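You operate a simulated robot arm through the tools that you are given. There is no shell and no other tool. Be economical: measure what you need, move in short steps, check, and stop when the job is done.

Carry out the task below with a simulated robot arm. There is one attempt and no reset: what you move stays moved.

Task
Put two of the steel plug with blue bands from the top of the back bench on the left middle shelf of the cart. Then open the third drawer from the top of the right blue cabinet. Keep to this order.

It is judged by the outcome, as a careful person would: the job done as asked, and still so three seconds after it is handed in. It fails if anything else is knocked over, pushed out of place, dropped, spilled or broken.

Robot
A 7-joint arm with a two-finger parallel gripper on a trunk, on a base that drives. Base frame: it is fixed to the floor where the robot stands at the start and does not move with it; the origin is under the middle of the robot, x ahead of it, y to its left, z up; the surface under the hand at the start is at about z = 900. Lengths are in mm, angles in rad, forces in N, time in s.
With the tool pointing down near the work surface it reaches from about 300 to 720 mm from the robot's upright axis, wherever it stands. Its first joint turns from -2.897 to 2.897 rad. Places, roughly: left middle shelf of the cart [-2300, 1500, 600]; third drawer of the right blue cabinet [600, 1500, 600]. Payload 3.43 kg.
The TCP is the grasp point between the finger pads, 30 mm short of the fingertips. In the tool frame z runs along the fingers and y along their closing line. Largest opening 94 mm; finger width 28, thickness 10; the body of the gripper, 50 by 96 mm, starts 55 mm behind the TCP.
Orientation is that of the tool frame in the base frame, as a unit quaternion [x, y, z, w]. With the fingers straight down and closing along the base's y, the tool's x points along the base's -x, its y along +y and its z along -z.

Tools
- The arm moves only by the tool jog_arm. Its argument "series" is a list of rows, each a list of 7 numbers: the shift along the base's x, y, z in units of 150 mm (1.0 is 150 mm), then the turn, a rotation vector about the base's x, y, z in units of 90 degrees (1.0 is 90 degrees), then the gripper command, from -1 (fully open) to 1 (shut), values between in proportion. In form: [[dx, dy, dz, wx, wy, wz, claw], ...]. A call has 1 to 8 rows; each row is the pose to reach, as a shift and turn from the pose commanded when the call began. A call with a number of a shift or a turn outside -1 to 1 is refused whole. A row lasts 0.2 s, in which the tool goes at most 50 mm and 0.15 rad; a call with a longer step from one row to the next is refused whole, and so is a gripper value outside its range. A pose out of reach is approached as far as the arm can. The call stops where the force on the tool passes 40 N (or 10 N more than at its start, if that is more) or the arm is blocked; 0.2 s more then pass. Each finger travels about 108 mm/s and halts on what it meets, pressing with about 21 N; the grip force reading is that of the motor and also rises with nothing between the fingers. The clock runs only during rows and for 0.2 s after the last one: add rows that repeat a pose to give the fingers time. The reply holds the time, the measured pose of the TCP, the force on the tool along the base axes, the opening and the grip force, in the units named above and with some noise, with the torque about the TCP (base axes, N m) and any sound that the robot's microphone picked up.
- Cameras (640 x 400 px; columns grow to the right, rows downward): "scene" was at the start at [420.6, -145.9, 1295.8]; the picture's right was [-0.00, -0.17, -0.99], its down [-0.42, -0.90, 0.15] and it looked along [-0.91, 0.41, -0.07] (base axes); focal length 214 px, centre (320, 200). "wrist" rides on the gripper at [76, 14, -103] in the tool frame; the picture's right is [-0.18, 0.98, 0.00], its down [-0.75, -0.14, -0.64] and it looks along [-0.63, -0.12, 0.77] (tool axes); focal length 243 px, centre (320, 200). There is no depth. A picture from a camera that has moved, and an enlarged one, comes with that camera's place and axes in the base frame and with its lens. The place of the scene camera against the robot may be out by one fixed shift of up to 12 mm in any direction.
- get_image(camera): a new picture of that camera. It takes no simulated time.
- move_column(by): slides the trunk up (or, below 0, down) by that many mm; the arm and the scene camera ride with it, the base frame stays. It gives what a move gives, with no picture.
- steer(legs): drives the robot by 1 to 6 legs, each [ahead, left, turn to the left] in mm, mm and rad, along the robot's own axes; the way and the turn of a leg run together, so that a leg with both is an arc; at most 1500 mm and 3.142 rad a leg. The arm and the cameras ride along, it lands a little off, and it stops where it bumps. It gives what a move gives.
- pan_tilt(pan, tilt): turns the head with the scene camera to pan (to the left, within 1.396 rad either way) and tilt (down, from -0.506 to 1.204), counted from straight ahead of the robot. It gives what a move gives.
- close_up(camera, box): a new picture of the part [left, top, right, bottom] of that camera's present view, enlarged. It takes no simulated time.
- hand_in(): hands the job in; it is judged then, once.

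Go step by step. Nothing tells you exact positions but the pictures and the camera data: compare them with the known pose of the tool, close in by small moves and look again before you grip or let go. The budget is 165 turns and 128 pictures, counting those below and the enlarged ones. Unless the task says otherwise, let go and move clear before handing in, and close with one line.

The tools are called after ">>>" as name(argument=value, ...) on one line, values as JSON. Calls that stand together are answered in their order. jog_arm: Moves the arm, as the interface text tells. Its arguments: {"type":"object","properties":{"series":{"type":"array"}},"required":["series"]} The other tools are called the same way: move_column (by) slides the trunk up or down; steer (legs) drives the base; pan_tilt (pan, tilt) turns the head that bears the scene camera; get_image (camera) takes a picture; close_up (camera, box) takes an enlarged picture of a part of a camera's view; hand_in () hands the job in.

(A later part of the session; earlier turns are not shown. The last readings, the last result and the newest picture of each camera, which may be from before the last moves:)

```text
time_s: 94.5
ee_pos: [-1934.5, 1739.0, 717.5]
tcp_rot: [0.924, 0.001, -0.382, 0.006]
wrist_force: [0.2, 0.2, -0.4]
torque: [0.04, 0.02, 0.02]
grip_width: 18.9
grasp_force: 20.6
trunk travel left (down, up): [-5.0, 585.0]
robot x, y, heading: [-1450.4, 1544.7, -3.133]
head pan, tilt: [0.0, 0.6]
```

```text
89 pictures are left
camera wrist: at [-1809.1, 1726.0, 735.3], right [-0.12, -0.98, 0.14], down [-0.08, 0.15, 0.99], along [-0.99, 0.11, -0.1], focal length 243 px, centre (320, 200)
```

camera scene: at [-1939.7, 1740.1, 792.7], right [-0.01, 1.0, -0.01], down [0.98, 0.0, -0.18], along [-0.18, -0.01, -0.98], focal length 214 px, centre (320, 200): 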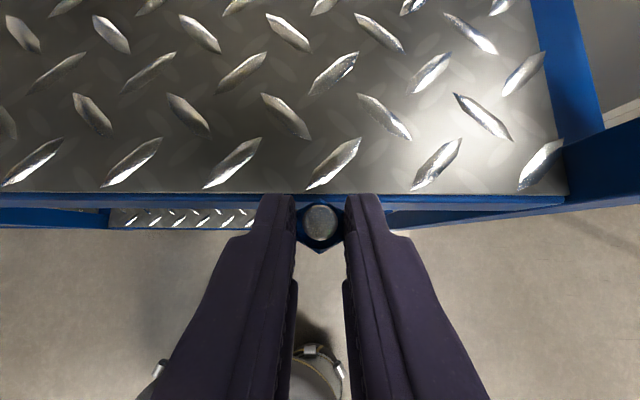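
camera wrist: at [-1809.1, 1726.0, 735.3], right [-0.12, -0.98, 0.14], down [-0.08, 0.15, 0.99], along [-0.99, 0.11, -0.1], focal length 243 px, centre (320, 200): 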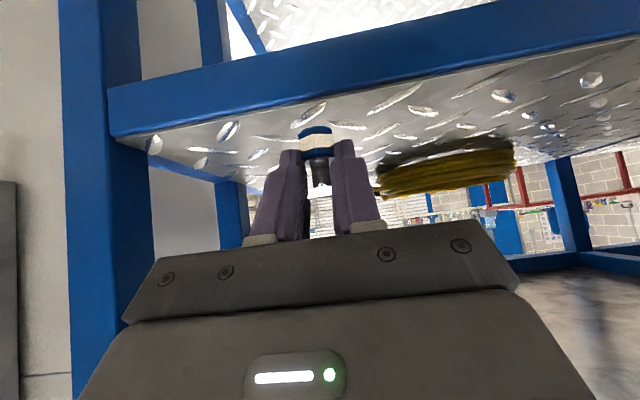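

>>> jog_arm(series=[[-0.25, 0, 0, 0, 0, 0, 1], [-0.5, 0, 0, 0, 0, 0, 1], [-0.75, 0, 0, 0, 0, 0, 1], [-0.75, 0, 0, 0, 0, 0, 1]])

>>> get_image(camera="scene")

>>> get_image(camera="wrist")

```text
time_s: 95.5
ee_pos: [-2047.2, 1739.7, 716.5]
tcp_rot: [0.924, 0.001, -0.382, 0.006]
wrist_force: [0.1, -0.4, -0.7]
torque: [-0.03, 0.0, 0.04]
grip_width: 18.8
grasp_force: 21.3
trunk travel left (down, up): [-5.0, 585.0]
robot x, y, heading: [-1452.0, 1541.5, -3.138]
head pan, tilt: [0.0, 0.6]
```

```text
88 pictures are left
camera scene: at [-2052.6, 1740.1, 791.8], right [-0.01, 1.0, -0.01], down [0.98, 0.0, -0.18], along [-0.18, -0.01, -0.98], focal length 214 px, centre (320, 200)
```

scene: 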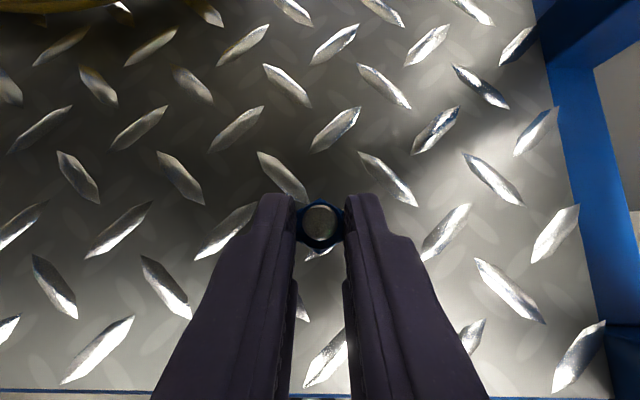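

```text
87 pictures are left
camera wrist: at [-1921.9, 1726.0, 734.5], right [-0.12, -0.98, 0.14], down [-0.08, 0.15, 0.99], along [-0.99, 0.11, -0.1], focal length 243 px, centre (320, 200)
```

wrist: 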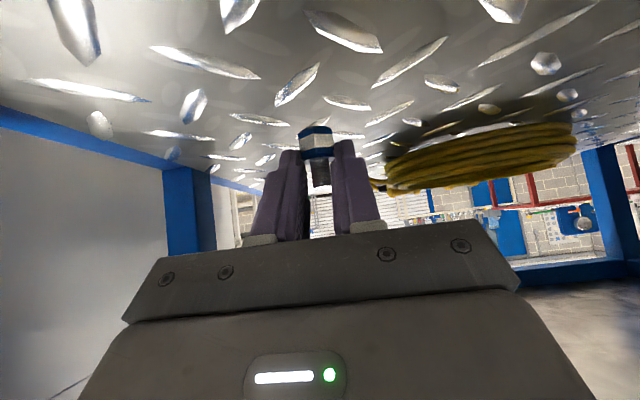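

>>> jog_arm(series=[[0, 0, -0.08, 0, 0, 0, 1], [0, 0, -0.14, 0, 0, 0, 1], [0, 0, -0.14, 0, 0, 0, 1]])

>>> close_up(camera="wrist", box=[260, 90, 380, 165])

```text
time_s: 96.3
ee_pos: [-2046.7, 1738.9, 695.0]
tcp_rot: [0.924, 0.002, -0.382, 0.006]
wrist_force: [-0.5, 0.1, -0.1]
torque: [0.02, -0.02, 0.01]
grip_width: 19.0
grasp_force: 21.0
trunk travel left (down, up): [-5.0, 585.0]
robot x, y, heading: [-1448.8, 1542.4, -3.139]
head pan, tilt: [0.0, 0.6]
```

```text
5.33 times, centred on (320, 128) of wrist
camera zoom: at [-1921.8, 1726.5, 713.3], right [-0.12, -0.98, 0.14], down [-0.08, 0.15, 0.99], along [-0.99, 0.11, -0.1], focal length 1294 px, centre (320, 587)
```

zoom: 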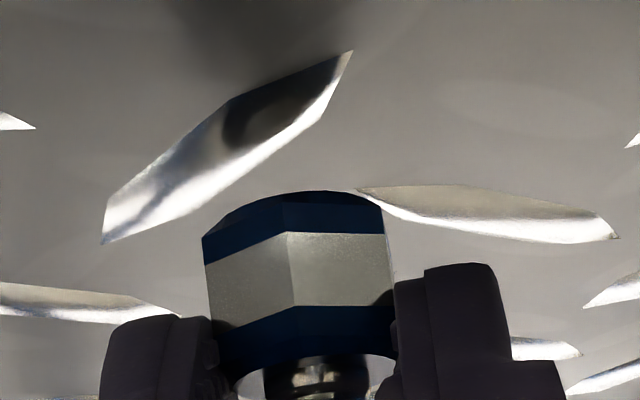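

>>> jog_arm(series=[[0, 0, -0.03, 0, 0, 0, 1], [0, 0, -0.03, 0, 0, 0, 1]])

>>> jog_arm(series=[[0, 0, -0.02, 0, 0, 0, 1], [0, 0, -0.02, 0, 0, 0, 1]])

>>> close_up(camera="wrist", box=[260, 90, 380, 165])

```text
time_s: 96.9
ee_pos: [-2047.1, 1739.7, 691.9]
tcp_rot: [0.924, 0.001, -0.382, 0.005]
wrist_force: [-0.2, -0.1, 0.0]
torque: [-0.01, 0.01, 0.0]
grip_width: 18.9
grasp_force: 20.9
trunk travel left (down, up): [-5.0, 585.0]
robot x, y, heading: [-1453.0, 1544.1, -3.135]
head pan, tilt: [0.0, 0.6]
```

```text
time_s: 97.5
ee_pos: [-2046.8, 1739.3, 687.8]
tcp_rot: [0.924, 0.0, -0.383, 0.006]
wrist_force: [0.0, 0.0, -0.5]
torque: [0.0, -0.04, -0.01]
grip_width: 19.0
grasp_force: 21.1
trunk travel left (down, up): [-5.0, 585.0]
robot x, y, heading: [-1454.8, 1542.8, -3.135]
head pan, tilt: [0.0, 0.6]
```

```text
5.33 times, centred on (320, 128) of wrist
camera zoom: at [-1921.5, 1726.4, 706.3], right [-0.12, -0.98, 0.14], down [-0.08, 0.15, 0.99], along [-0.99, 0.11, -0.1], focal length 1294 px, centre (320, 587)
```

zoom: 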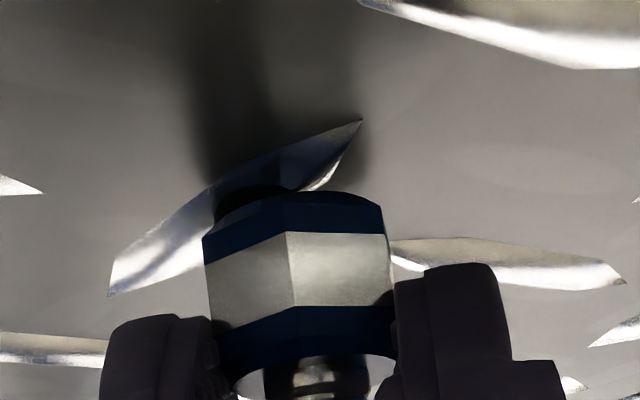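

>>> jog_arm(series=[[0, 0, -0.018, 0, 0, 0, 1], [0, 0, -0.018, 0, 0, 0, 1]])

>>> jog_arm(series=[[0, 0, -0.012, 0, 0, 0, 1], [0, 0, -0.012, 0, 0, 0, 1]])

>>> close_up(camera="wrist", box=[260, 90, 380, 165])

```text
time_s: 98.1
ee_pos: [-2047.5, 1739.7, 686.1]
tcp_rot: [0.924, 0.001, -0.382, 0.005]
wrist_force: [0.3, 0.0, 2.2]
torque: [-0.02, 0.02, -0.01]
grip_width: 19.0
grasp_force: 21.2
trunk travel left (down, up): [-5.0, 585.0]
robot x, y, heading: [-1454.1, 1543.6, -3.136]
head pan, tilt: [0.0, 0.6]
```

```text
time_s: 98.7
ee_pos: [-2046.7, 1739.0, 686.3]
tcp_rot: [0.923, 0.001, -0.384, 0.006]
wrist_force: [0.6, -1.6, 14.3]
torque: [-0.02, 0.18, 0.0]
grip_width: 18.9
grasp_force: 20.7
trunk travel left (down, up): [-5.0, 585.0]
robot x, y, heading: [-1452.6, 1545.7, -3.135]
head pan, tilt: [0.0, 0.6]
```

```text
5.33 times, centred on (320, 128) of wrist
camera zoom: at [-1921.9, 1726.1, 703.2], right [-0.12, -0.98, 0.14], down [-0.08, 0.15, 0.99], along [-0.99, 0.11, -0.1], focal length 1294 px, centre (320, 587)
```

zoom: 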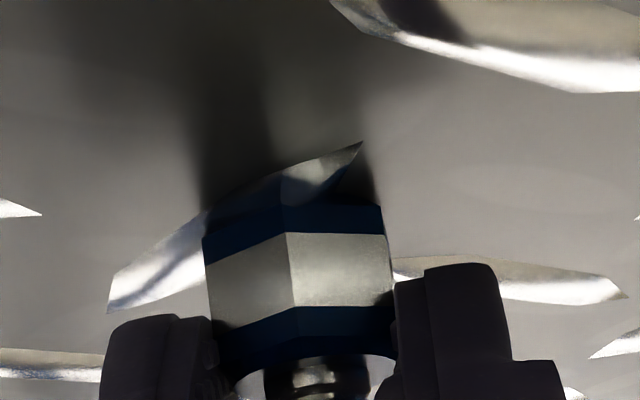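

Contact at TCP z≈686 (14 N). I relax slightly and open.

>>> jog_arm(series=[[0, 0, 0.01, 0, 0, 0, 1], [0, 0, 0.01, 0, 0, 0, 0.4], [0, 0, 0.01, 0, 0, 0, -0.2], [0, 0, 0.01, 0, 0, 0, -0.8], [0, 0, 0.01, 0, 0, 0, -1], [0, 0, 0.01, 0, 0, 0, -1]])

>>> get_image(camera="wrist")

>>> get_image(camera="scene")

```text
time_s: 100.1
ee_pos: [-2050.1, 1739.0, 686.9]
tcp_rot: [0.924, 0.001, -0.382, 0.006]
wrist_force: [0.2, 0.8, 0.6]
torque: [0.01, -0.01, -0.02]
grip_width: 94.0
grasp_force: 0.0
trunk travel left (down, up): [-5.0, 585.0]
robot x, y, heading: [-1453.8, 1546.7, -3.131]
head pan, tilt: [0.0, 0.6]
```

```text
83 pictures are left
camera wrist: at [-1921.6, 1726.2, 703.5], right [-0.12, -0.98, 0.14], down [-0.08, 0.15, 0.99], along [-0.99, 0.11, -0.1], focal length 243 px, centre (320, 200)
```

wrist: 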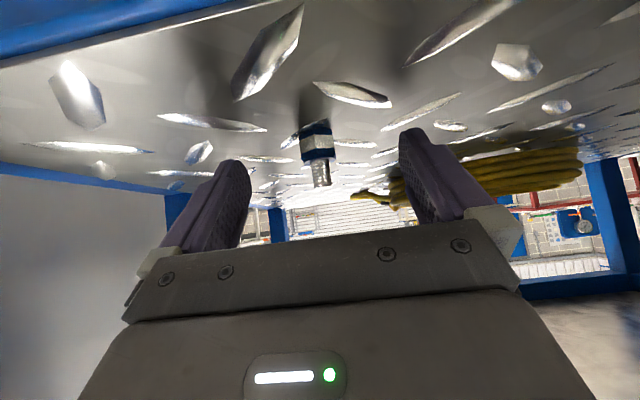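

```text
82 pictures are left
camera scene: at [-2052.3, 1740.4, 760.9], right [-0.01, 1.0, -0.01], down [0.98, 0.0, -0.18], along [-0.18, -0.01, -0.98], focal length 214 px, centre (320, 200)
```

scene: 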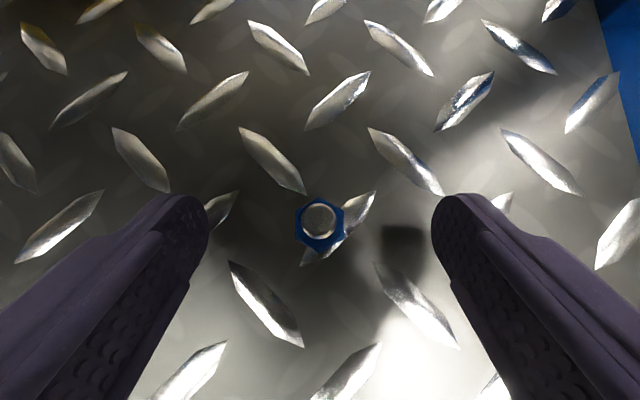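

Plug 1 of 2 stands upright on the shelf. I withdraw, raise, and drive to plug 3.

>>> jog_arm(series=[[0, 0, 0.2, 0, 0, 0, -1], [0.25, 0, 0.2, 0, 0, 0, -1], [0.5, 0, 0.2, 0, 0, 0, -1], [0.75, 0, 0.2, 0, 0, 0, -1], [0.75, 0, 0.2, 0, 0, 0, -1]])

>>> steer(legs=[[-180, 0, 0]])

>>> move_column(by=270)

>>> jog_arm(series=[[0, 0, 0.3, 0, 0, 0, -1], [0, 0, 0.6, 0, 0, 0, -1], [0, 0, 0.6, 0, 0, 0, -1]])

>>> get_image(camera="wrist")

>>> steer(legs=[[0, 0, 2.36], [800, 0, 0], [770, 0, 0], [0, 0, 0.775]])

>>> get_image(camera="scene")

```text
time_s: 101.3
ee_pos: [-1934.5, 1738.4, 716.2]
tcp_rot: [0.924, 0.001, -0.382, 0.005]
wrist_force: [0.5, 0.3, -0.8]
torque: [-0.02, 0.02, 0.02]
grip_width: 94.1
grasp_force: 0.1
trunk travel left (down, up): [-5.0, 585.0]
robot x, y, heading: [-1451.3, 1545.2, -3.132]
head pan, tilt: [0.0, 0.6]
```

```text
time_s: 102.8
ee_pos: [-1753.6, 1739.5, 714.8]
tcp_rot: [0.924, 0.001, -0.381, 0.006]
wrist_force: [0.2, -0.5, 0.2]
torque: [-0.02, 0.02, 0.0]
grip_width: 94.0
grasp_force: 0.2
trunk travel left (down, up): [-5.0, 585.0]
robot x, y, heading: [-1271.5, 1542.2, -3.136]
head pan, tilt: [0.0, 0.6]
```

```text
time_s: 105.5
ee_pos: [-1752.8, 1739.7, 987.1]
tcp_rot: [0.924, 0.002, -0.382, 0.006]
wrist_force: [-0.1, -0.2, -0.1]
torque: [-0.03, 0.0, -0.05]
grip_width: 93.8
grasp_force: 0.0
trunk travel left (down, up): [-275.0, 315.0]
robot x, y, heading: [-1275.1, 1543.2, -3.141]
head pan, tilt: [0.0, 0.6]
```

```text
time_s: 106.3
ee_pos: [-1754.6, 1740.3, 1073.9]
tcp_rot: [0.924, 0.001, -0.382, 0.005]
wrist_force: [-0.3, -0.1, -0.2]
torque: [0.02, 0.0, 0.0]
grip_width: 94.2
grasp_force: 0.1
trunk travel left (down, up): [-275.0, 315.0]
robot x, y, heading: [-1269.1, 1545.4, -3.138]
head pan, tilt: [0.0, 0.6]
```

```text
81 pictures are left
camera wrist: at [-1629.0, 1726.8, 1092.9], right [-0.12, -0.98, 0.14], down [-0.08, 0.15, 0.99], along [-0.99, 0.11, -0.1], focal length 243 px, centre (320, 200)
```

wrist: 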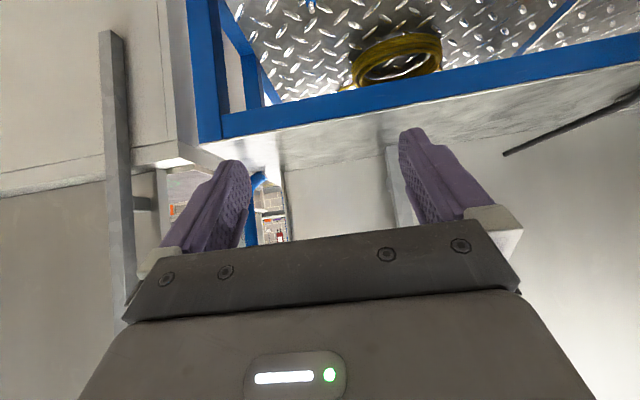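

```text
time_s: 122.1
ee_pos: [344.7, 250.5, 1075.1]
tcp_rot: [0.0, 0.924, 0.006, 0.381]
wrist_force: [0.4, -0.3, 0.2]
torque: [-0.04, -0.02, -0.01]
grip_width: 94.1
grasp_force: 0.0
trunk travel left (down, up): [-275.0, 315.0]
robot x, y, heading: [-137.9, 449.6, -0.002]
head pan, tilt: [0.0, 0.6]
```

```text
80 pictures are left
camera scene: at [359.1, 249.9, 1150.1], right [0.0, -1.0, -0.01], down [-0.98, 0.0, -0.18], along [0.18, 0.01, -0.98], focal length 214 px, centre (320, 200)
```

scene: 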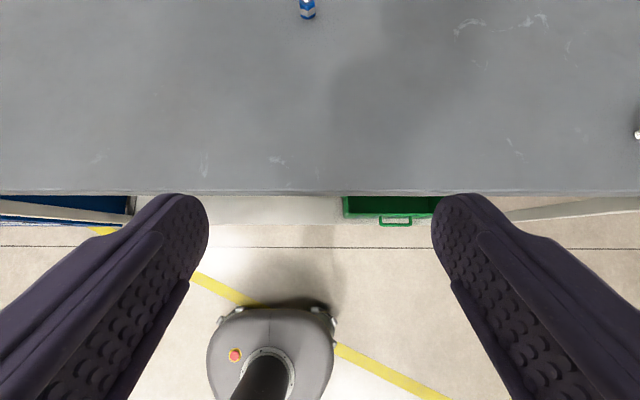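

>>> steer(legs=[[190, 0, 0]])

>>> get_image(camera="scene")

>>> get_image(camera="wrist")

```text
time_s: 123.6
ee_pos: [538.1, 250.1, 1075.2]
tcp_rot: [0.001, 0.924, 0.005, 0.381]
wrist_force: [0.6, 0.6, 0.7]
torque: [0.0, -0.02, 0.02]
grip_width: 94.1
grasp_force: 0.1
trunk travel left (down, up): [-275.0, 315.0]
robot x, y, heading: [53.5, 450.7, -0.002]
head pan, tilt: [0.0, 0.6]
```

```text
79 pictures are left
camera scene: at [550.8, 250.6, 1149.7], right [0.0, -1.0, -0.01], down [-0.98, 0.0, -0.18], along [0.18, 0.01, -0.98], focal length 214 px, centre (320, 200)
```

scene: 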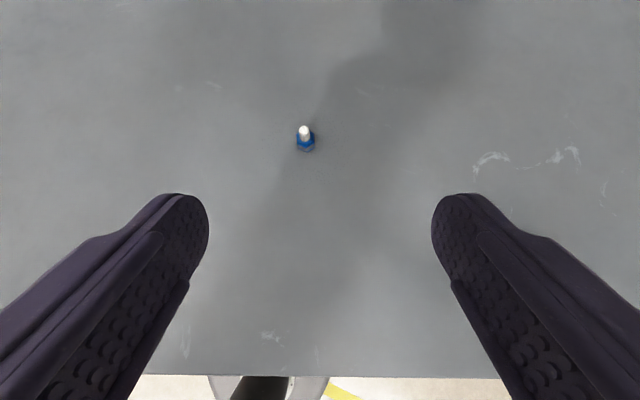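

```text
78 pictures are left
camera wrist: at [409.8, 264.5, 1092.4], right [0.13, 0.98, 0.14], down [0.08, -0.15, 0.99], along [0.99, -0.11, -0.1], focal length 243 px, centre (320, 200)
```

wrist: 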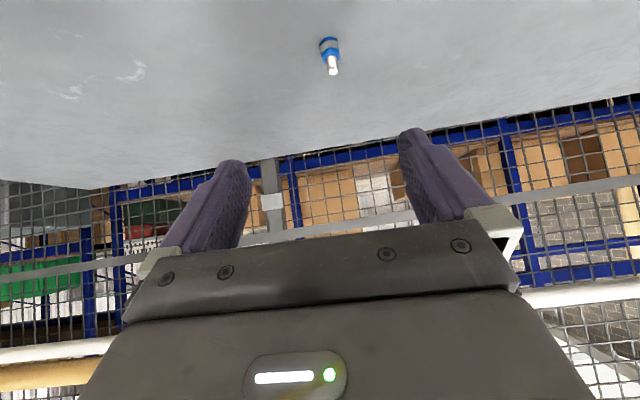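

>>> close_up(camera="scene", box=[285, 122, 325, 152])

```text
13.33 times, centred on (305, 137) of scene
camera zoom: at [550.8, 250.6, 1149.7], right [0.0, -1.0, -0.01], down [-0.98, 0.0, -0.18], along [0.18, 0.01, -0.98], focal length 2860 px, centre (520, 1040)
```

zoom: 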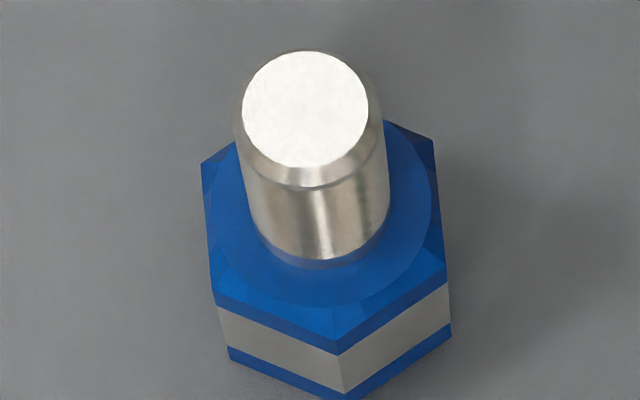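

Plug 3 is at about (661,270), with its flats yawed ~6.5°. I move above it with matching yaw.

>>> jog_arm(series=[[0.24, 0.04, -0.1, 0, 0, 0.024, -1], [0.48, 0.08, -0.25, 0, 0, 0.048, -1], [0.72, 0.12, -0.45, 0, 0, 0.072, -1], [0.72, 0.12, -0.68, 0, 0, 0.072, -1], [0.72, 0.12, -0.68, 0, 0, 0.072, -1]])

>>> get_image(camera="scene")

>>> get_image(camera="wrist")

```text
time_s: 124.8
ee_pos: [646.0, 268.6, 971.6]
tcp_rot: [-0.052, 0.922, 0.027, 0.382]
wrist_force: [0.2, 0.1, 0.1]
torque: [-0.01, -0.01, 0.01]
grip_width: 93.9
grasp_force: 0.1
trunk travel left (down, up): [-275.0, 315.0]
robot x, y, heading: [56.6, 448.7, -0.004]
head pan, tilt: [0.0, 0.6]
```

```text
76 pictures are left
camera scene: at [658.8, 269.9, 1047.7], right [0.12, -0.99, -0.01], down [-0.98, -0.11, -0.18], along [0.18, 0.03, -0.98], focal length 214 px, centre (320, 200)
```

scene: 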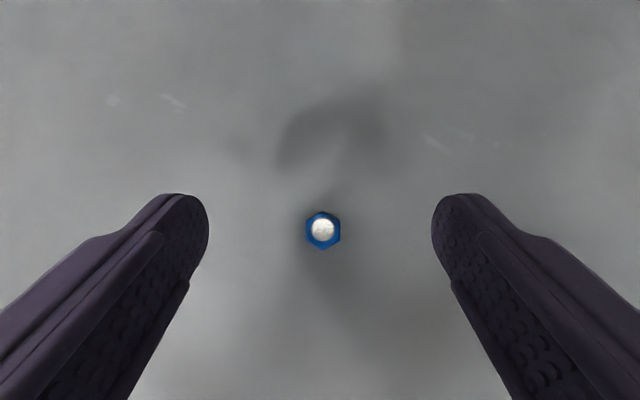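

```text
75 pictures are left
camera wrist: at [517.0, 268.3, 990.3], right [0.01, 0.99, 0.14], down [0.1, -0.14, 0.99], along [1.0, 0.0, -0.1], focal length 243 px, centre (320, 200)
```

wrist: 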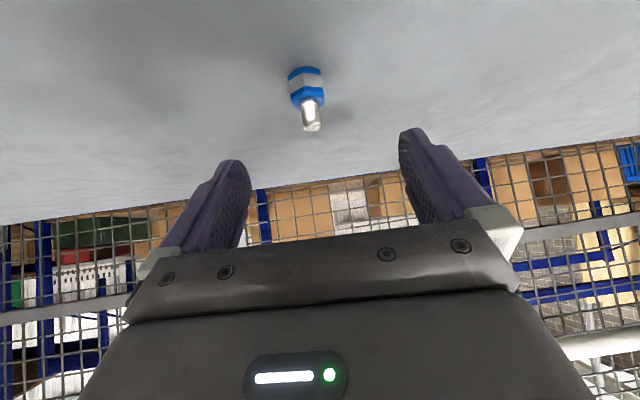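

>>> jog_arm(series=[[0.01, -0.005, -0.12, 0, 0, 0, -1], [0.01, -0.005, -0.235, 0, 0, 0, -1], [0.01, -0.005, -0.235, 0, 0, 0, -1], [0.01, -0.005, -0.235, 0, 0, 0, 0.4], [0.01, -0.005, -0.235, 0, 0, 0, 1], [0.01, -0.005, -0.235, 0, 0, 0, 1], [0.01, -0.005, -0.235, 0, 0, 0, 1]])

>>> get_image(camera="wrist")

>>> get_image(camera="scene")

```text
time_s: 126.4
ee_pos: [645.0, 267.9, 937.3]
tcp_rot: [-0.051, 0.923, 0.026, 0.381]
wrist_force: [-0.4, -0.2, 0.1]
torque: [0.0, -0.05, 0.0]
grip_width: 18.8
grasp_force: 20.8
trunk travel left (down, up): [-275.0, 315.0]
robot x, y, heading: [51.4, 447.0, 0.001]
head pan, tilt: [0.0, 0.6]
```

```text
74 pictures are left
camera wrist: at [517.7, 267.6, 955.5], right [0.02, 0.99, 0.14], down [0.1, -0.14, 0.99], along [1.0, 0.0, -0.1], focal length 243 px, centre (320, 200)
```

wrist: 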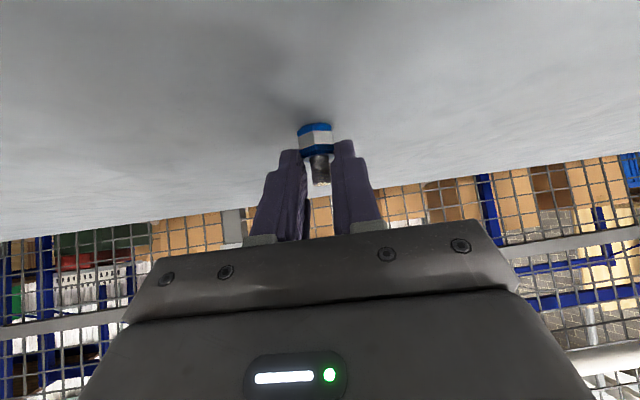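

```text
73 pictures are left
camera scene: at [659.5, 269.1, 1012.9], right [0.12, -0.99, -0.01], down [-0.98, -0.11, -0.18], along [0.18, 0.03, -0.98], focal length 214 px, centre (320, 200)
```

scene: 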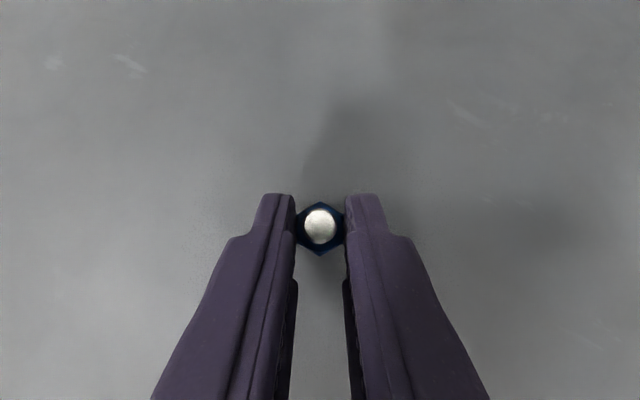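

>>> jog_arm(series=[[0, 0, 0.1, 0, 0, 0, 1], [0, 0, 0.4, 0, 0, 0, 1], [-0.2, -0.03, 0.65, 0, 0, -0.024, 1], [-0.45, -0.07, 0.85, 0, 0, -0.048, 1], [-0.73, -0.12, 0.95, 0, 0, -0.072, 1], [-0.73, -0.12, 0.95, 0, 0, -0.072, 1]])

>>> get_image(camera="wrist")

```text
time_s: 127.8
ee_pos: [536.3, 250.7, 1080.1]
tcp_rot: [0.001, 0.924, 0.006, 0.382]
wrist_force: [0.4, -1.1, -0.3]
torque: [0.0, 0.0, -0.03]
grip_width: 19.1
grasp_force: 21.3
trunk travel left (down, up): [-275.0, 315.0]
robot x, y, heading: [52.6, 451.0, 0.003]
head pan, tilt: [0.0, 0.6]
```

```text
72 pictures are left
camera wrist: at [408.8, 263.4, 1097.6], right [0.13, 0.98, 0.14], down [0.08, -0.15, 0.99], along [0.99, -0.11, -0.1], focal length 243 px, centre (320, 200)
```

wrist: 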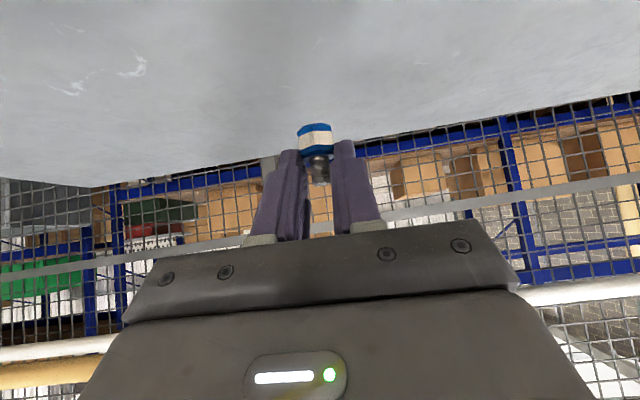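

>>> steer(legs=[[-380, 0, 0], [0, 0, 2.312], [700, 0, 0], [697, 0, 0], [0, 0, 0.827]])

>>> move_column(by=-270)

>>> get_image(camera="wrist")

```text
time_s: 144.7
ee_pos: [-1759.6, 1669.1, 1080.3]
tcp_rot: [0.924, 0.0, -0.382, 0.005]
wrist_force: [-0.2, -0.9, -1.2]
torque: [0.0, -0.02, -0.02]
grip_width: 18.9
grasp_force: 20.8
trunk travel left (down, up): [-275.0, 315.0]
robot x, y, heading: [-1278.7, 1467.6, -3.142]
head pan, tilt: [0.0, 0.6]
```

```text
time_s: 147.5
ee_pos: [-1759.4, 1669.0, 809.8]
tcp_rot: [0.924, 0.0, -0.382, 0.005]
wrist_force: [-0.1, 0.1, -0.3]
torque: [-0.01, -0.01, -0.04]
grip_width: 19.2
grasp_force: 21.0
trunk travel left (down, up): [-5.0, 585.0]
robot x, y, heading: [-1273.8, 1470.7, -3.143]
head pan, tilt: [0.0, 0.6]
```

```text
71 pictures are left
camera wrist: at [-1633.8, 1655.5, 827.6], right [-0.13, -0.98, 0.14], down [-0.08, 0.15, 0.99], along [-0.99, 0.11, -0.1], focal length 243 px, centre (320, 200)
```

wrist: 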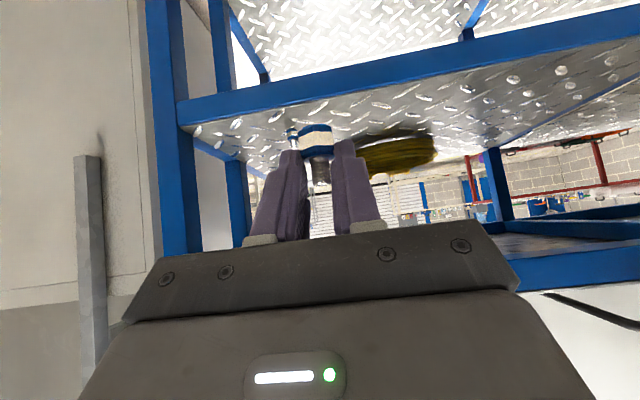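

>>> jog_arm(series=[[0, -0.04, -0.2, 0, 0, 0, 1], [0, -0.08, -0.42, 0, 0, 0, 1], [0, -0.1, -0.62, 0, 0, 0, 1], [0, -0.1, -0.62, 0, 0, 0, 1]])

>>> steer(legs=[[178, 0, 0]])

>>> get_image(camera="scene")

>>> get_image(camera="wrist")

```text
time_s: 148.5
ee_pos: [-1758.4, 1655.0, 715.3]
tcp_rot: [0.924, 0.0, -0.382, 0.006]
wrist_force: [-0.1, -0.5, -1.0]
torque: [0.0, -0.01, 0.01]
grip_width: 19.3
grasp_force: 21.3
trunk travel left (down, up): [-5.0, 585.0]
robot x, y, heading: [-1275.8, 1470.7, -3.144]
head pan, tilt: [0.0, 0.6]
```

```text
time_s: 150.0
ee_pos: [-1936.9, 1652.5, 716.5]
tcp_rot: [0.924, -0.001, -0.382, 0.005]
wrist_force: [-0.8, 0.0, -0.7]
torque: [0.0, -0.02, 0.0]
grip_width: 19.0
grasp_force: 21.1
trunk travel left (down, up): [-5.0, 585.0]
robot x, y, heading: [-1454.7, 1467.9, -3.135]
head pan, tilt: [0.0, 0.6]
```

```text
70 pictures are left
camera scene: at [-1942.4, 1653.6, 791.8], right [-0.01, 1.0, -0.01], down [0.98, 0.0, -0.18], along [-0.18, -0.01, -0.98], focal length 214 px, centre (320, 200)
```

scene: 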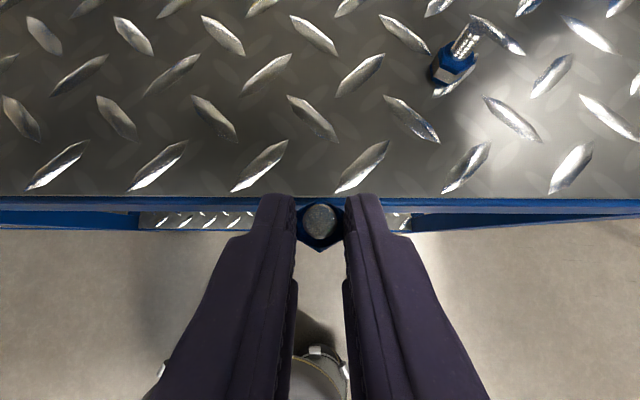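

```text
69 pictures are left
camera wrist: at [-1811.7, 1639.3, 734.4], right [-0.12, -0.98, 0.14], down [-0.08, 0.15, 0.99], along [-0.99, 0.11, -0.1], focal length 243 px, centre (320, 200)
```

wrist: 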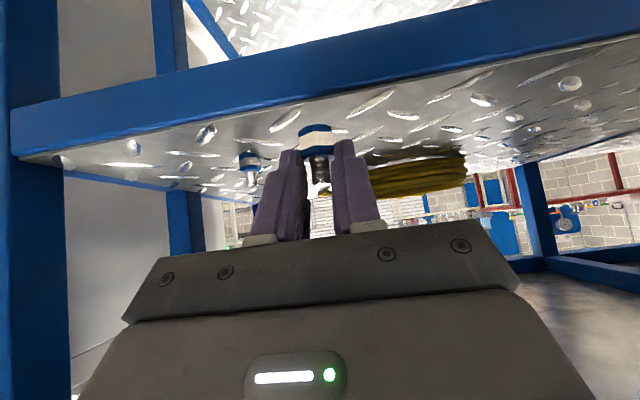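

>>> jog_arm(series=[[-0.22, -0.01, 0, 0, 0, 0, 1], [-0.44, -0.02, 0, 0, 0, 0, 1], [-0.64, -0.02, 0, 0, 0, 0, 1], [-0.64, -0.02, -0.08, 0, 0, 0, 1], [-0.64, -0.02, -0.16, 0, 0, 0, 1], [-0.64, -0.02, -0.16, 0, 0, 0, 1]])

>>> jog_arm(series=[[0, 0, -0.02, 0, 0, 0, 1], [0, 0, -0.02, 0, 0, 0, 1]])

>>> jog_arm(series=[[0, 0, -0.015, 0, 0, 0, 1], [0, 0, -0.015, 0, 0, 0, 1]])

>>> close_up(camera="wrist", box=[260, 90, 380, 165])

```text
time_s: 151.4
ee_pos: [-2032.6, 1649.8, 691.5]
tcp_rot: [0.924, 0.001, -0.381, 0.005]
wrist_force: [-0.3, -1.5, -0.3]
torque: [-0.01, -0.02, -0.02]
grip_width: 18.8
grasp_force: 20.6
trunk travel left (down, up): [-5.0, 585.0]
robot x, y, heading: [-1452.1, 1471.3, -3.137]
head pan, tilt: [0.0, 0.6]
```

```text
time_s: 152.0
ee_pos: [-2032.4, 1650.6, 688.1]
tcp_rot: [0.924, 0.0, -0.382, 0.005]
wrist_force: [0.5, -1.1, 0.2]
torque: [0.0, 0.01, 0.02]
grip_width: 19.2
grasp_force: 21.1
trunk travel left (down, up): [-5.0, 585.0]
robot x, y, heading: [-1452.0, 1469.2, -3.134]
head pan, tilt: [0.0, 0.6]
```

```text
time_s: 152.6
ee_pos: [-2032.8, 1649.5, 687.1]
tcp_rot: [0.924, 0.001, -0.382, 0.006]
wrist_force: [-0.3, 0.0, 8.4]
torque: [0.05, 0.08, 0.01]
grip_width: 18.9
grasp_force: 21.2
trunk travel left (down, up): [-5.0, 585.0]
robot x, y, heading: [-1455.1, 1473.0, -3.136]
head pan, tilt: [0.0, 0.6]
```

```text
5.33 times, centred on (320, 128) of wrist
camera zoom: at [-1907.6, 1636.2, 705.0], right [-0.12, -0.98, 0.14], down [-0.08, 0.15, 0.99], along [-0.99, 0.11, -0.1], focal length 1294 px, centre (320, 587)
```

zoom: 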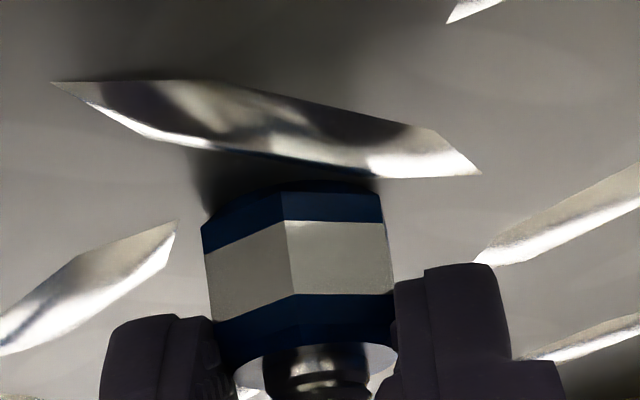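

Contact felt. I open partway (to keep clear of the first plug) and check.

>>> jog_arm(series=[[0, 0, 0.005, 0, 0, 0, 0.6], [0, 0, 0.005, 0, 0, 0, 0.3], [0, 0, 0.005, 0, 0, 0, 0], [0, 0, 0.005, 0, 0, 0, -0.1], [0, 0, 0.005, 0, 0, 0, -0.1]])

>>> get_image(camera="scene")

>>> get_image(camera="wrist")

```text
time_s: 153.8
ee_pos: [-2033.4, 1649.9, 687.0]
tcp_rot: [0.924, 0.001, -0.382, 0.006]
wrist_force: [-0.3, 0.6, 0.4]
torque: [-0.03, -0.01, 0.0]
grip_width: 51.7
grasp_force: 0.0
trunk travel left (down, up): [-5.0, 585.0]
robot x, y, heading: [-1454.5, 1469.0, -3.147]
head pan, tilt: [0.0, 0.6]
```

```text
67 pictures are left
camera scene: at [-2038.2, 1650.5, 762.8], right [-0.01, 1.0, -0.01], down [0.98, 0.0, -0.18], along [-0.18, -0.01, -0.98], focal length 214 px, centre (320, 200)
```

scene: 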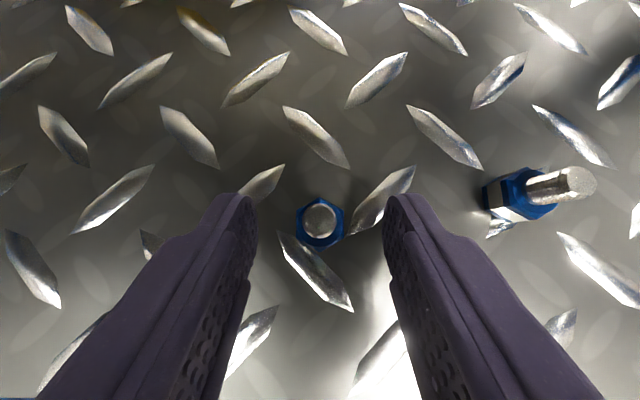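

```text
66 pictures are left
camera wrist: at [-1907.5, 1636.2, 705.4], right [-0.12, -0.98, 0.14], down [-0.08, 0.15, 0.99], along [-0.99, 0.11, -0.1], focal length 243 px, centre (320, 200)
```

wrist: 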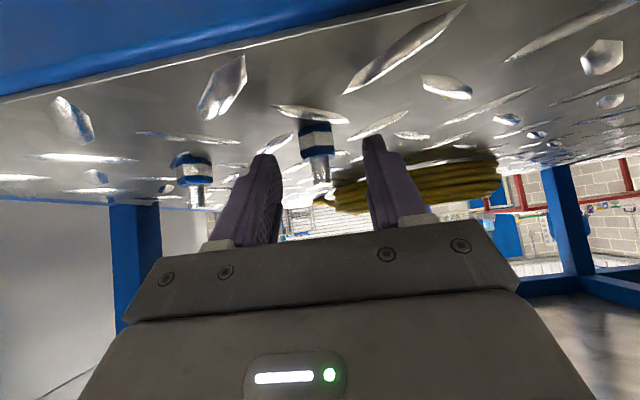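

Both plugs stand on the shelf. I withdraw, check, and go to the cabinet.

>>> jog_arm(series=[[0, 0, 0.2, 0, 0, 0, -0.1], [0.25, 0, 0.2, 0, 0, 0, -0.1], [0.5, 0, 0.2, 0, 0, 0, -0.1], [0.64, 0, 0.2, 0, 0, 0, -0.1], [0.64, 0, 0.2, 0, 0, 0, -0.1]])

>>> steer(legs=[[-200, 0, 0]])

>>> move_column(by=270)

>>> steer(legs=[[0, 0, 2.9]])

>>> pan_tilt(pan=0, tilt=-0.4)

>>> get_image(camera="scene")

```text
time_s: 155.0
ee_pos: [-1936.9, 1648.9, 718.5]
tcp_rot: [0.924, 0.001, -0.382, 0.006]
wrist_force: [-0.1, 0.0, 0.3]
torque: [-0.03, -0.01, -0.01]
grip_width: 51.6
grasp_force: 0.0
trunk travel left (down, up): [-5.0, 585.0]
robot x, y, heading: [-1456.1, 1470.9, -3.143]
head pan, tilt: [0.0, 0.6]
```

```text
time_s: 156.6
ee_pos: [-1735.4, 1649.8, 718.8]
tcp_rot: [0.924, 0.001, -0.382, 0.005]
wrist_force: [0.4, -0.2, -0.2]
torque: [0.0, 0.03, 0.04]
grip_width: 51.9
grasp_force: 0.1
trunk travel left (down, up): [-5.0, 585.0]
robot x, y, heading: [-1252.9, 1470.7, -3.136]
head pan, tilt: [0.0, 0.6]
```

```text
time_s: 159.3
ee_pos: [-1736.3, 1651.0, 989.4]
tcp_rot: [0.924, 0.001, -0.382, 0.006]
wrist_force: [0.6, -0.2, -0.4]
torque: [0.0, -0.01, -0.01]
grip_width: 51.5
grasp_force: 0.0
trunk travel left (down, up): [-275.0, 315.0]
robot x, y, heading: [-1251.4, 1470.5, -3.144]
head pan, tilt: [0.0, 0.6]
```

```text
time_s: 166.6
ee_pos: [-823.3, 1186.0, 989.5]
tcp_rot: [0.105, 0.918, -0.037, 0.38]
wrist_force: [0.3, -0.9, 0.8]
torque: [0.03, 0.01, 0.0]
grip_width: 51.5
grasp_force: 0.1
trunk travel left (down, up): [-275.0, 315.0]
robot x, y, heading: [-1249.2, 1470.7, -0.225]
head pan, tilt: [0.0, 0.6]
```

```text
time_s: 167.8
ee_pos: [-824.3, 1186.7, 988.2]
tcp_rot: [0.105, 0.918, -0.039, 0.379]
wrist_force: [-0.4, -0.2, -0.7]
torque: [-0.01, 0.01, 0.03]
grip_width: 51.5
grasp_force: 0.1
trunk travel left (down, up): [-275.0, 315.0]
robot x, y, heading: [-1255.1, 1472.1, -0.227]
head pan, tilt: [0.0, -0.4]
```

```text
65 pictures are left
camera scene: at [-760.5, 1171.8, 1136.9], right [-0.22, -0.98, -0.01], down [-0.37, 0.09, -0.93], along [0.9, -0.2, -0.38], focal length 214 px, centre (320, 200)
```

scene: 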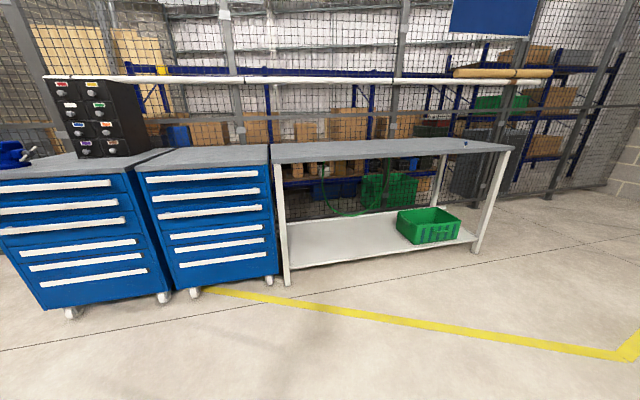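

>>> close_up(camera="scene", box=[110, 130, 310, 310])

>>> steer(legs=[[0, 0, 0.225], [750, 210, 0]])

>>> get_image(camera="scene")

```text
2.22 times, centred on (210, 220) of scene
camera zoom: at [-760.5, 1171.8, 1136.9], right [-0.22, -0.98, -0.01], down [-0.37, 0.09, -0.93], along [0.9, -0.2, -0.38], focal length 477 px, centre (564, 156)
```

zoom: 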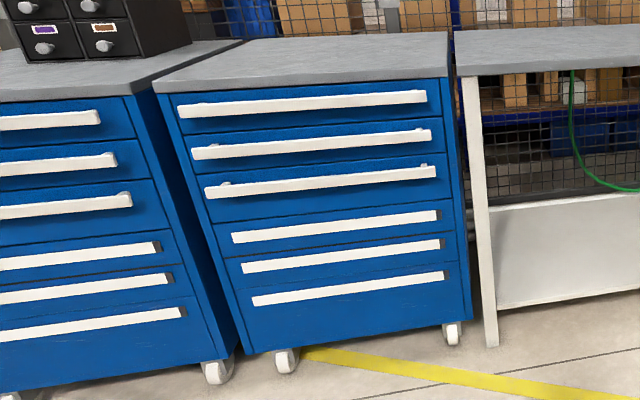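

```text
time_s: 172.8
ee_pos: [-16.0, 1502.2, 989.5]
tcp_rot: [0.001, 0.924, 0.005, 0.381]
wrist_force: [0.0, 0.8, 0.3]
torque: [-0.03, 0.02, -0.03]
grip_width: 51.5
grasp_force: 0.0
trunk travel left (down, up): [-275.0, 315.0]
robot x, y, heading: [-497.7, 1681.9, 0.002]
head pan, tilt: [0.0, -0.4]
```

```text
63 pictures are left
camera scene: at [49.0, 1501.4, 1136.8], right [0.0, -1.0, -0.01], down [-0.38, 0.01, -0.93], along [0.93, 0.01, -0.38], focal length 214 px, centre (320, 200)
```

scene: 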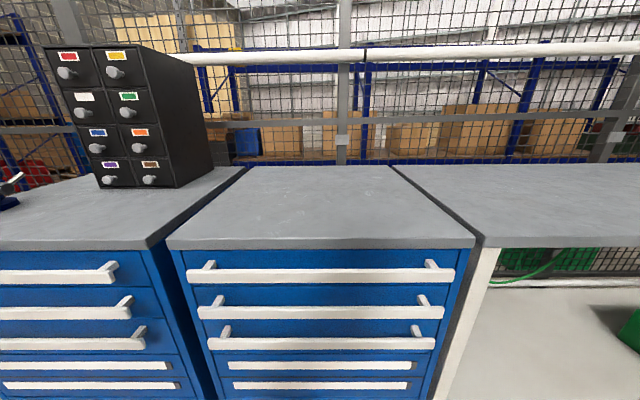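

Handles are white bars on posts; the third-drawer bar of the right cabinet is around z≈676. I lower the trunk and turn the tool horizontal.

>>> move_column(by=-270)

>>> jog_arm(series=[[0, 0, 0, 0, -0.09, 0, -1], [0, 0, 0, 0, -0.18, 0, -1], [0, 0, 0, 0, -0.27, 0, -1], [0, 0, 0, 0, -0.36, 0, -1], [0, 0, 0, 0, -0.45, 0, -1], [0, 0, 0, 0, -0.5, 0, -1], [0, 0, 0, 0, -0.5, 0, -1]])

>>> jog_arm(series=[[0, 0, 0, 0.09, 0, 0, -1], [0, 0, 0, 0.18, 0, 0, -1], [0, 0, 0, 0.27, 0, 0, -1], [0, 0, 0, 0.36, 0, 0, -1], [0, 0, 0, 0.45, 0, 0, -1], [0, 0, 0, 0.5, 0, 0, -1], [0, 0, 0, 0.5, 0, 0, -1]])

```text
time_s: 175.6
ee_pos: [-17.0, 1502.2, 718.5]
tcp_rot: [0.0, 0.924, 0.005, 0.382]
wrist_force: [0.2, -0.2, -2.0]
torque: [0.02, 0.01, 0.01]
grip_width: 51.9
grasp_force: 0.0
trunk travel left (down, up): [-5.0, 585.0]
robot x, y, heading: [-499.5, 1684.1, 0.008]
head pan, tilt: [0.0, -0.4]
```

```text
time_s: 177.2
ee_pos: [-17.2, 1501.1, 718.4]
tcp_rot: [-0.001, 0.707, 0.005, 0.707]
wrist_force: [0.5, 0.5, -0.2]
torque: [-0.01, 0.01, -0.01]
grip_width: 93.9
grasp_force: 0.0
trunk travel left (down, up): [-5.0, 585.0]
robot x, y, heading: [-499.7, 1685.4, 0.003]
head pan, tilt: [0.0, -0.4]
```

```text
time_s: 178.8
ee_pos: [-16.5, 1502.5, 719.5]
tcp_rot: [0.269, 0.652, 0.275, 0.653]
wrist_force: [0.4, -0.5, 1.2]
torque: [0.05, 0.01, 0.01]
grip_width: 93.8
grasp_force: 0.0
trunk travel left (down, up): [-5.0, 585.0]
robot x, y, heading: [-499.7, 1684.7, 0.003]
head pan, tilt: [0.0, -0.4]
```

>>> jog_arm(series=[[0, 0, 0, 0.09, 0, 0, -1], [0, 0, 0, 0.18, 0, 0, -1], [0, 0, 0, 0.27, 0, 0, -1], [0, 0, 0, 0.36, 0, 0, -1], [0, 0, 0, 0.45, 0, 0, -1], [0, 0, 0, 0.5, 0, 0, -1], [0, 0, 0, 0.5, 0, 0, -1]])

>>> pan_tilt(pan=0, tilt=0.1)

>>> get_image(camera="scene")

>>> get_image(camera="wrist")

```text
time_s: 180.4
ee_pos: [-17.0, 1503.3, 718.3]
tcp_rot: [0.499, 0.497, 0.504, 0.5]
wrist_force: [0.3, 0.0, 1.0]
torque: [0.02, 0.0, 0.04]
grip_width: 94.1
grasp_force: 0.0
trunk travel left (down, up): [-5.0, 585.0]
robot x, y, heading: [-500.0, 1682.2, -0.002]
head pan, tilt: [0.0, -0.4]
```

```text
time_s: 181.3
ee_pos: [-16.8, 1501.3, 718.6]
tcp_rot: [0.499, 0.497, 0.504, 0.5]
wrist_force: [0.1, -0.4, -0.2]
torque: [0.01, 0.03, -0.03]
grip_width: 93.9
grasp_force: 0.1
trunk travel left (down, up): [-5.0, 585.0]
robot x, y, heading: [-496.5, 1681.5, -0.001]
head pan, tilt: [0.0, 0.099]
```

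```text
62 pictures are left
camera scene: at [-50.4, 1401.3, 725.0], right [0.01, 0.0, -1.0], down [-0.1, 0.99, 0.0], along [0.99, 0.1, 0.01], focal length 214 px, centre (320, 200)
```

scene: 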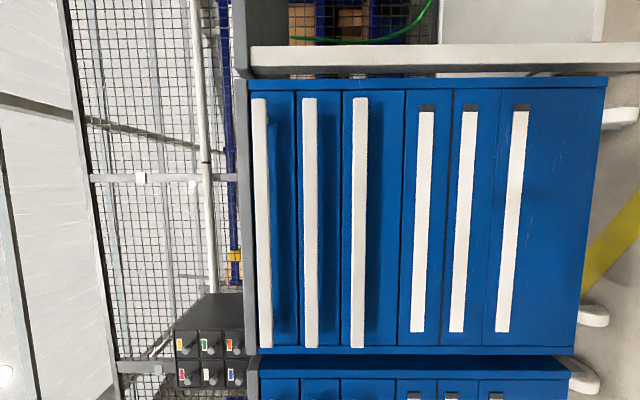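

```text
61 pictures are left
camera wrist: at [-120.6, 1578.0, 731.2], right [-0.01, -0.19, 0.98], down [-0.64, -0.75, -0.15], along [0.77, -0.63, -0.11], focal length 243 px, centre (320, 200)
```

wrist: 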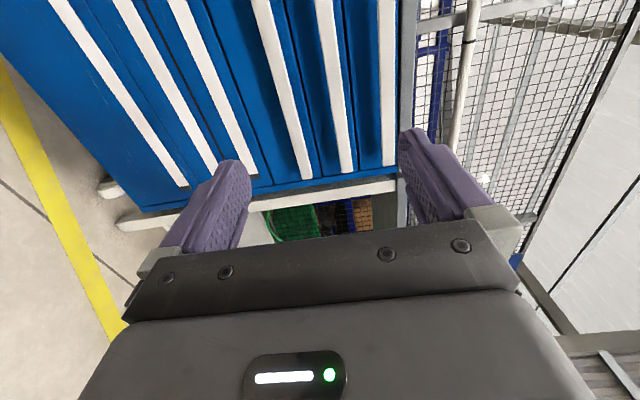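

The third bar from the top sits at about x≈378, z≈643, y 1246–1750. I line up the hand in height and drive closer.

>>> jog_arm(series=[[0, 0, -0.25, 0, 0, 0, -1], [0, 0, -0.5, 0, 0, 0, -1], [0, 0, -0.5, 0, 0, 0, -1]])

>>> steer(legs=[[270, 0, 0]])

>>> get_image(camera="scene")

>>> get_image(camera="wrist")

```text
time_s: 182.1
ee_pos: [-16.6, 1502.2, 643.0]
tcp_rot: [0.499, 0.497, 0.504, 0.501]
wrist_force: [-0.2, -0.8, -0.3]
torque: [-0.01, -0.01, 0.0]
grip_width: 94.0
grasp_force: 0.1
trunk travel left (down, up): [-5.0, 585.0]
robot x, y, heading: [-496.8, 1684.8, 0.001]
head pan, tilt: [0.0, 0.099]
```

```text
time_s: 184.0
ee_pos: [253.8, 1503.9, 643.0]
tcp_rot: [0.498, 0.498, 0.505, 0.499]
wrist_force: [0.3, -0.3, -0.2]
torque: [0.01, -0.02, 0.04]
grip_width: 94.0
grasp_force: 0.1
trunk travel left (down, up): [-5.0, 585.0]
robot x, y, heading: [-233.1, 1681.7, 0.003]
head pan, tilt: [0.0, 0.099]
```

```text
60 pictures are left
camera scene: at [219.6, 1402.9, 649.3], right [0.01, 0.0, -1.0], down [-0.1, 0.99, 0.0], along [0.99, 0.1, 0.01], focal length 214 px, centre (320, 200)
```

scene: 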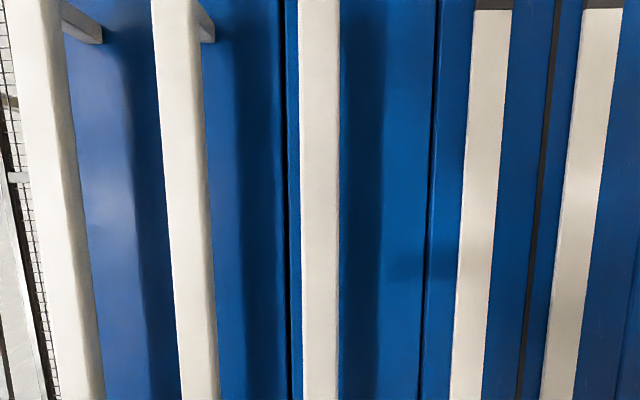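

```text
59 pictures are left
camera wrist: at [149.1, 1579.5, 655.4], right [-0.01, -0.19, 0.98], down [-0.64, -0.75, -0.15], along [0.77, -0.63, -0.11], focal length 243 px, centre (320, 200)
```

wrist: 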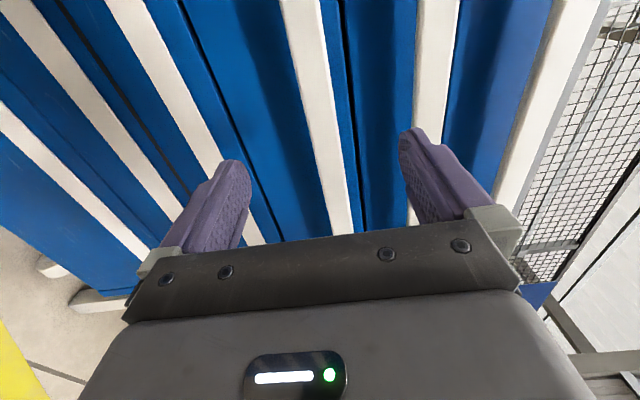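

>>> jog_arm(series=[[0.2, 0, 0, 0, 0, 0, -1], [0.4, 0, 0, 0, 0, 0, -1], [0.58, 0, 0, 0, 0, 0, -1], [0.58, 0, 0, 0, 0, 0, -1]])

>>> pan_tilt(pan=0, tilt=0.7)

>>> get_image(camera="scene")

>>> get_image(camera="wrist")

```text
time_s: 185.0
ee_pos: [340.3, 1502.8, 643.6]
tcp_rot: [0.499, 0.497, 0.504, 0.5]
wrist_force: [-0.6, 0.9, 0.5]
torque: [0.01, 0.02, 0.0]
grip_width: 94.0
grasp_force: 0.0
trunk travel left (down, up): [-5.0, 585.0]
robot x, y, heading: [-232.0, 1683.9, 0.006]
head pan, tilt: [0.0, 0.099]
```

```text
time_s: 186.0
ee_pos: [341.0, 1503.4, 644.2]
tcp_rot: [0.498, 0.498, 0.505, 0.499]
wrist_force: [-0.1, -0.1, 0.2]
torque: [0.01, 0.01, -0.01]
grip_width: 94.0
grasp_force: 0.1
trunk travel left (down, up): [-5.0, 585.0]
robot x, y, heading: [-231.2, 1682.9, 0.001]
head pan, tilt: [0.0, 0.7]
```

```text
58 pictures are left
camera scene: at [300.0, 1457.2, 649.3], right [0.01, 0.0, -1.0], down [-0.65, 0.76, 0.0], along [0.76, 0.65, 0.01], focal length 214 px, centre (320, 200)
```

scene: 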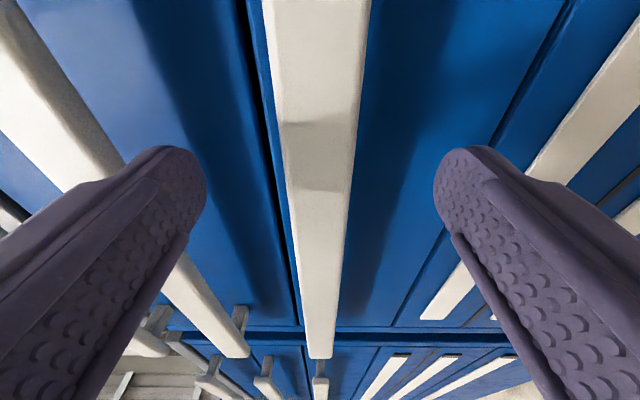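

```text
57 pictures are left
camera wrist: at [236.8, 1579.0, 655.3], right [-0.01, -0.19, 0.98], down [-0.64, -0.75, -0.15], along [0.77, -0.63, -0.11], focal length 243 px, centre (320, 200)
```

wrist: 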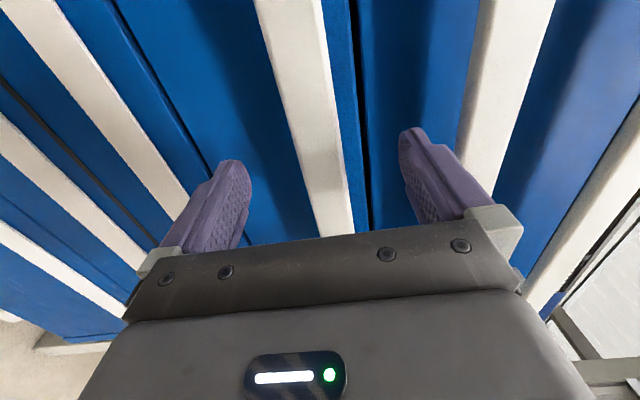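

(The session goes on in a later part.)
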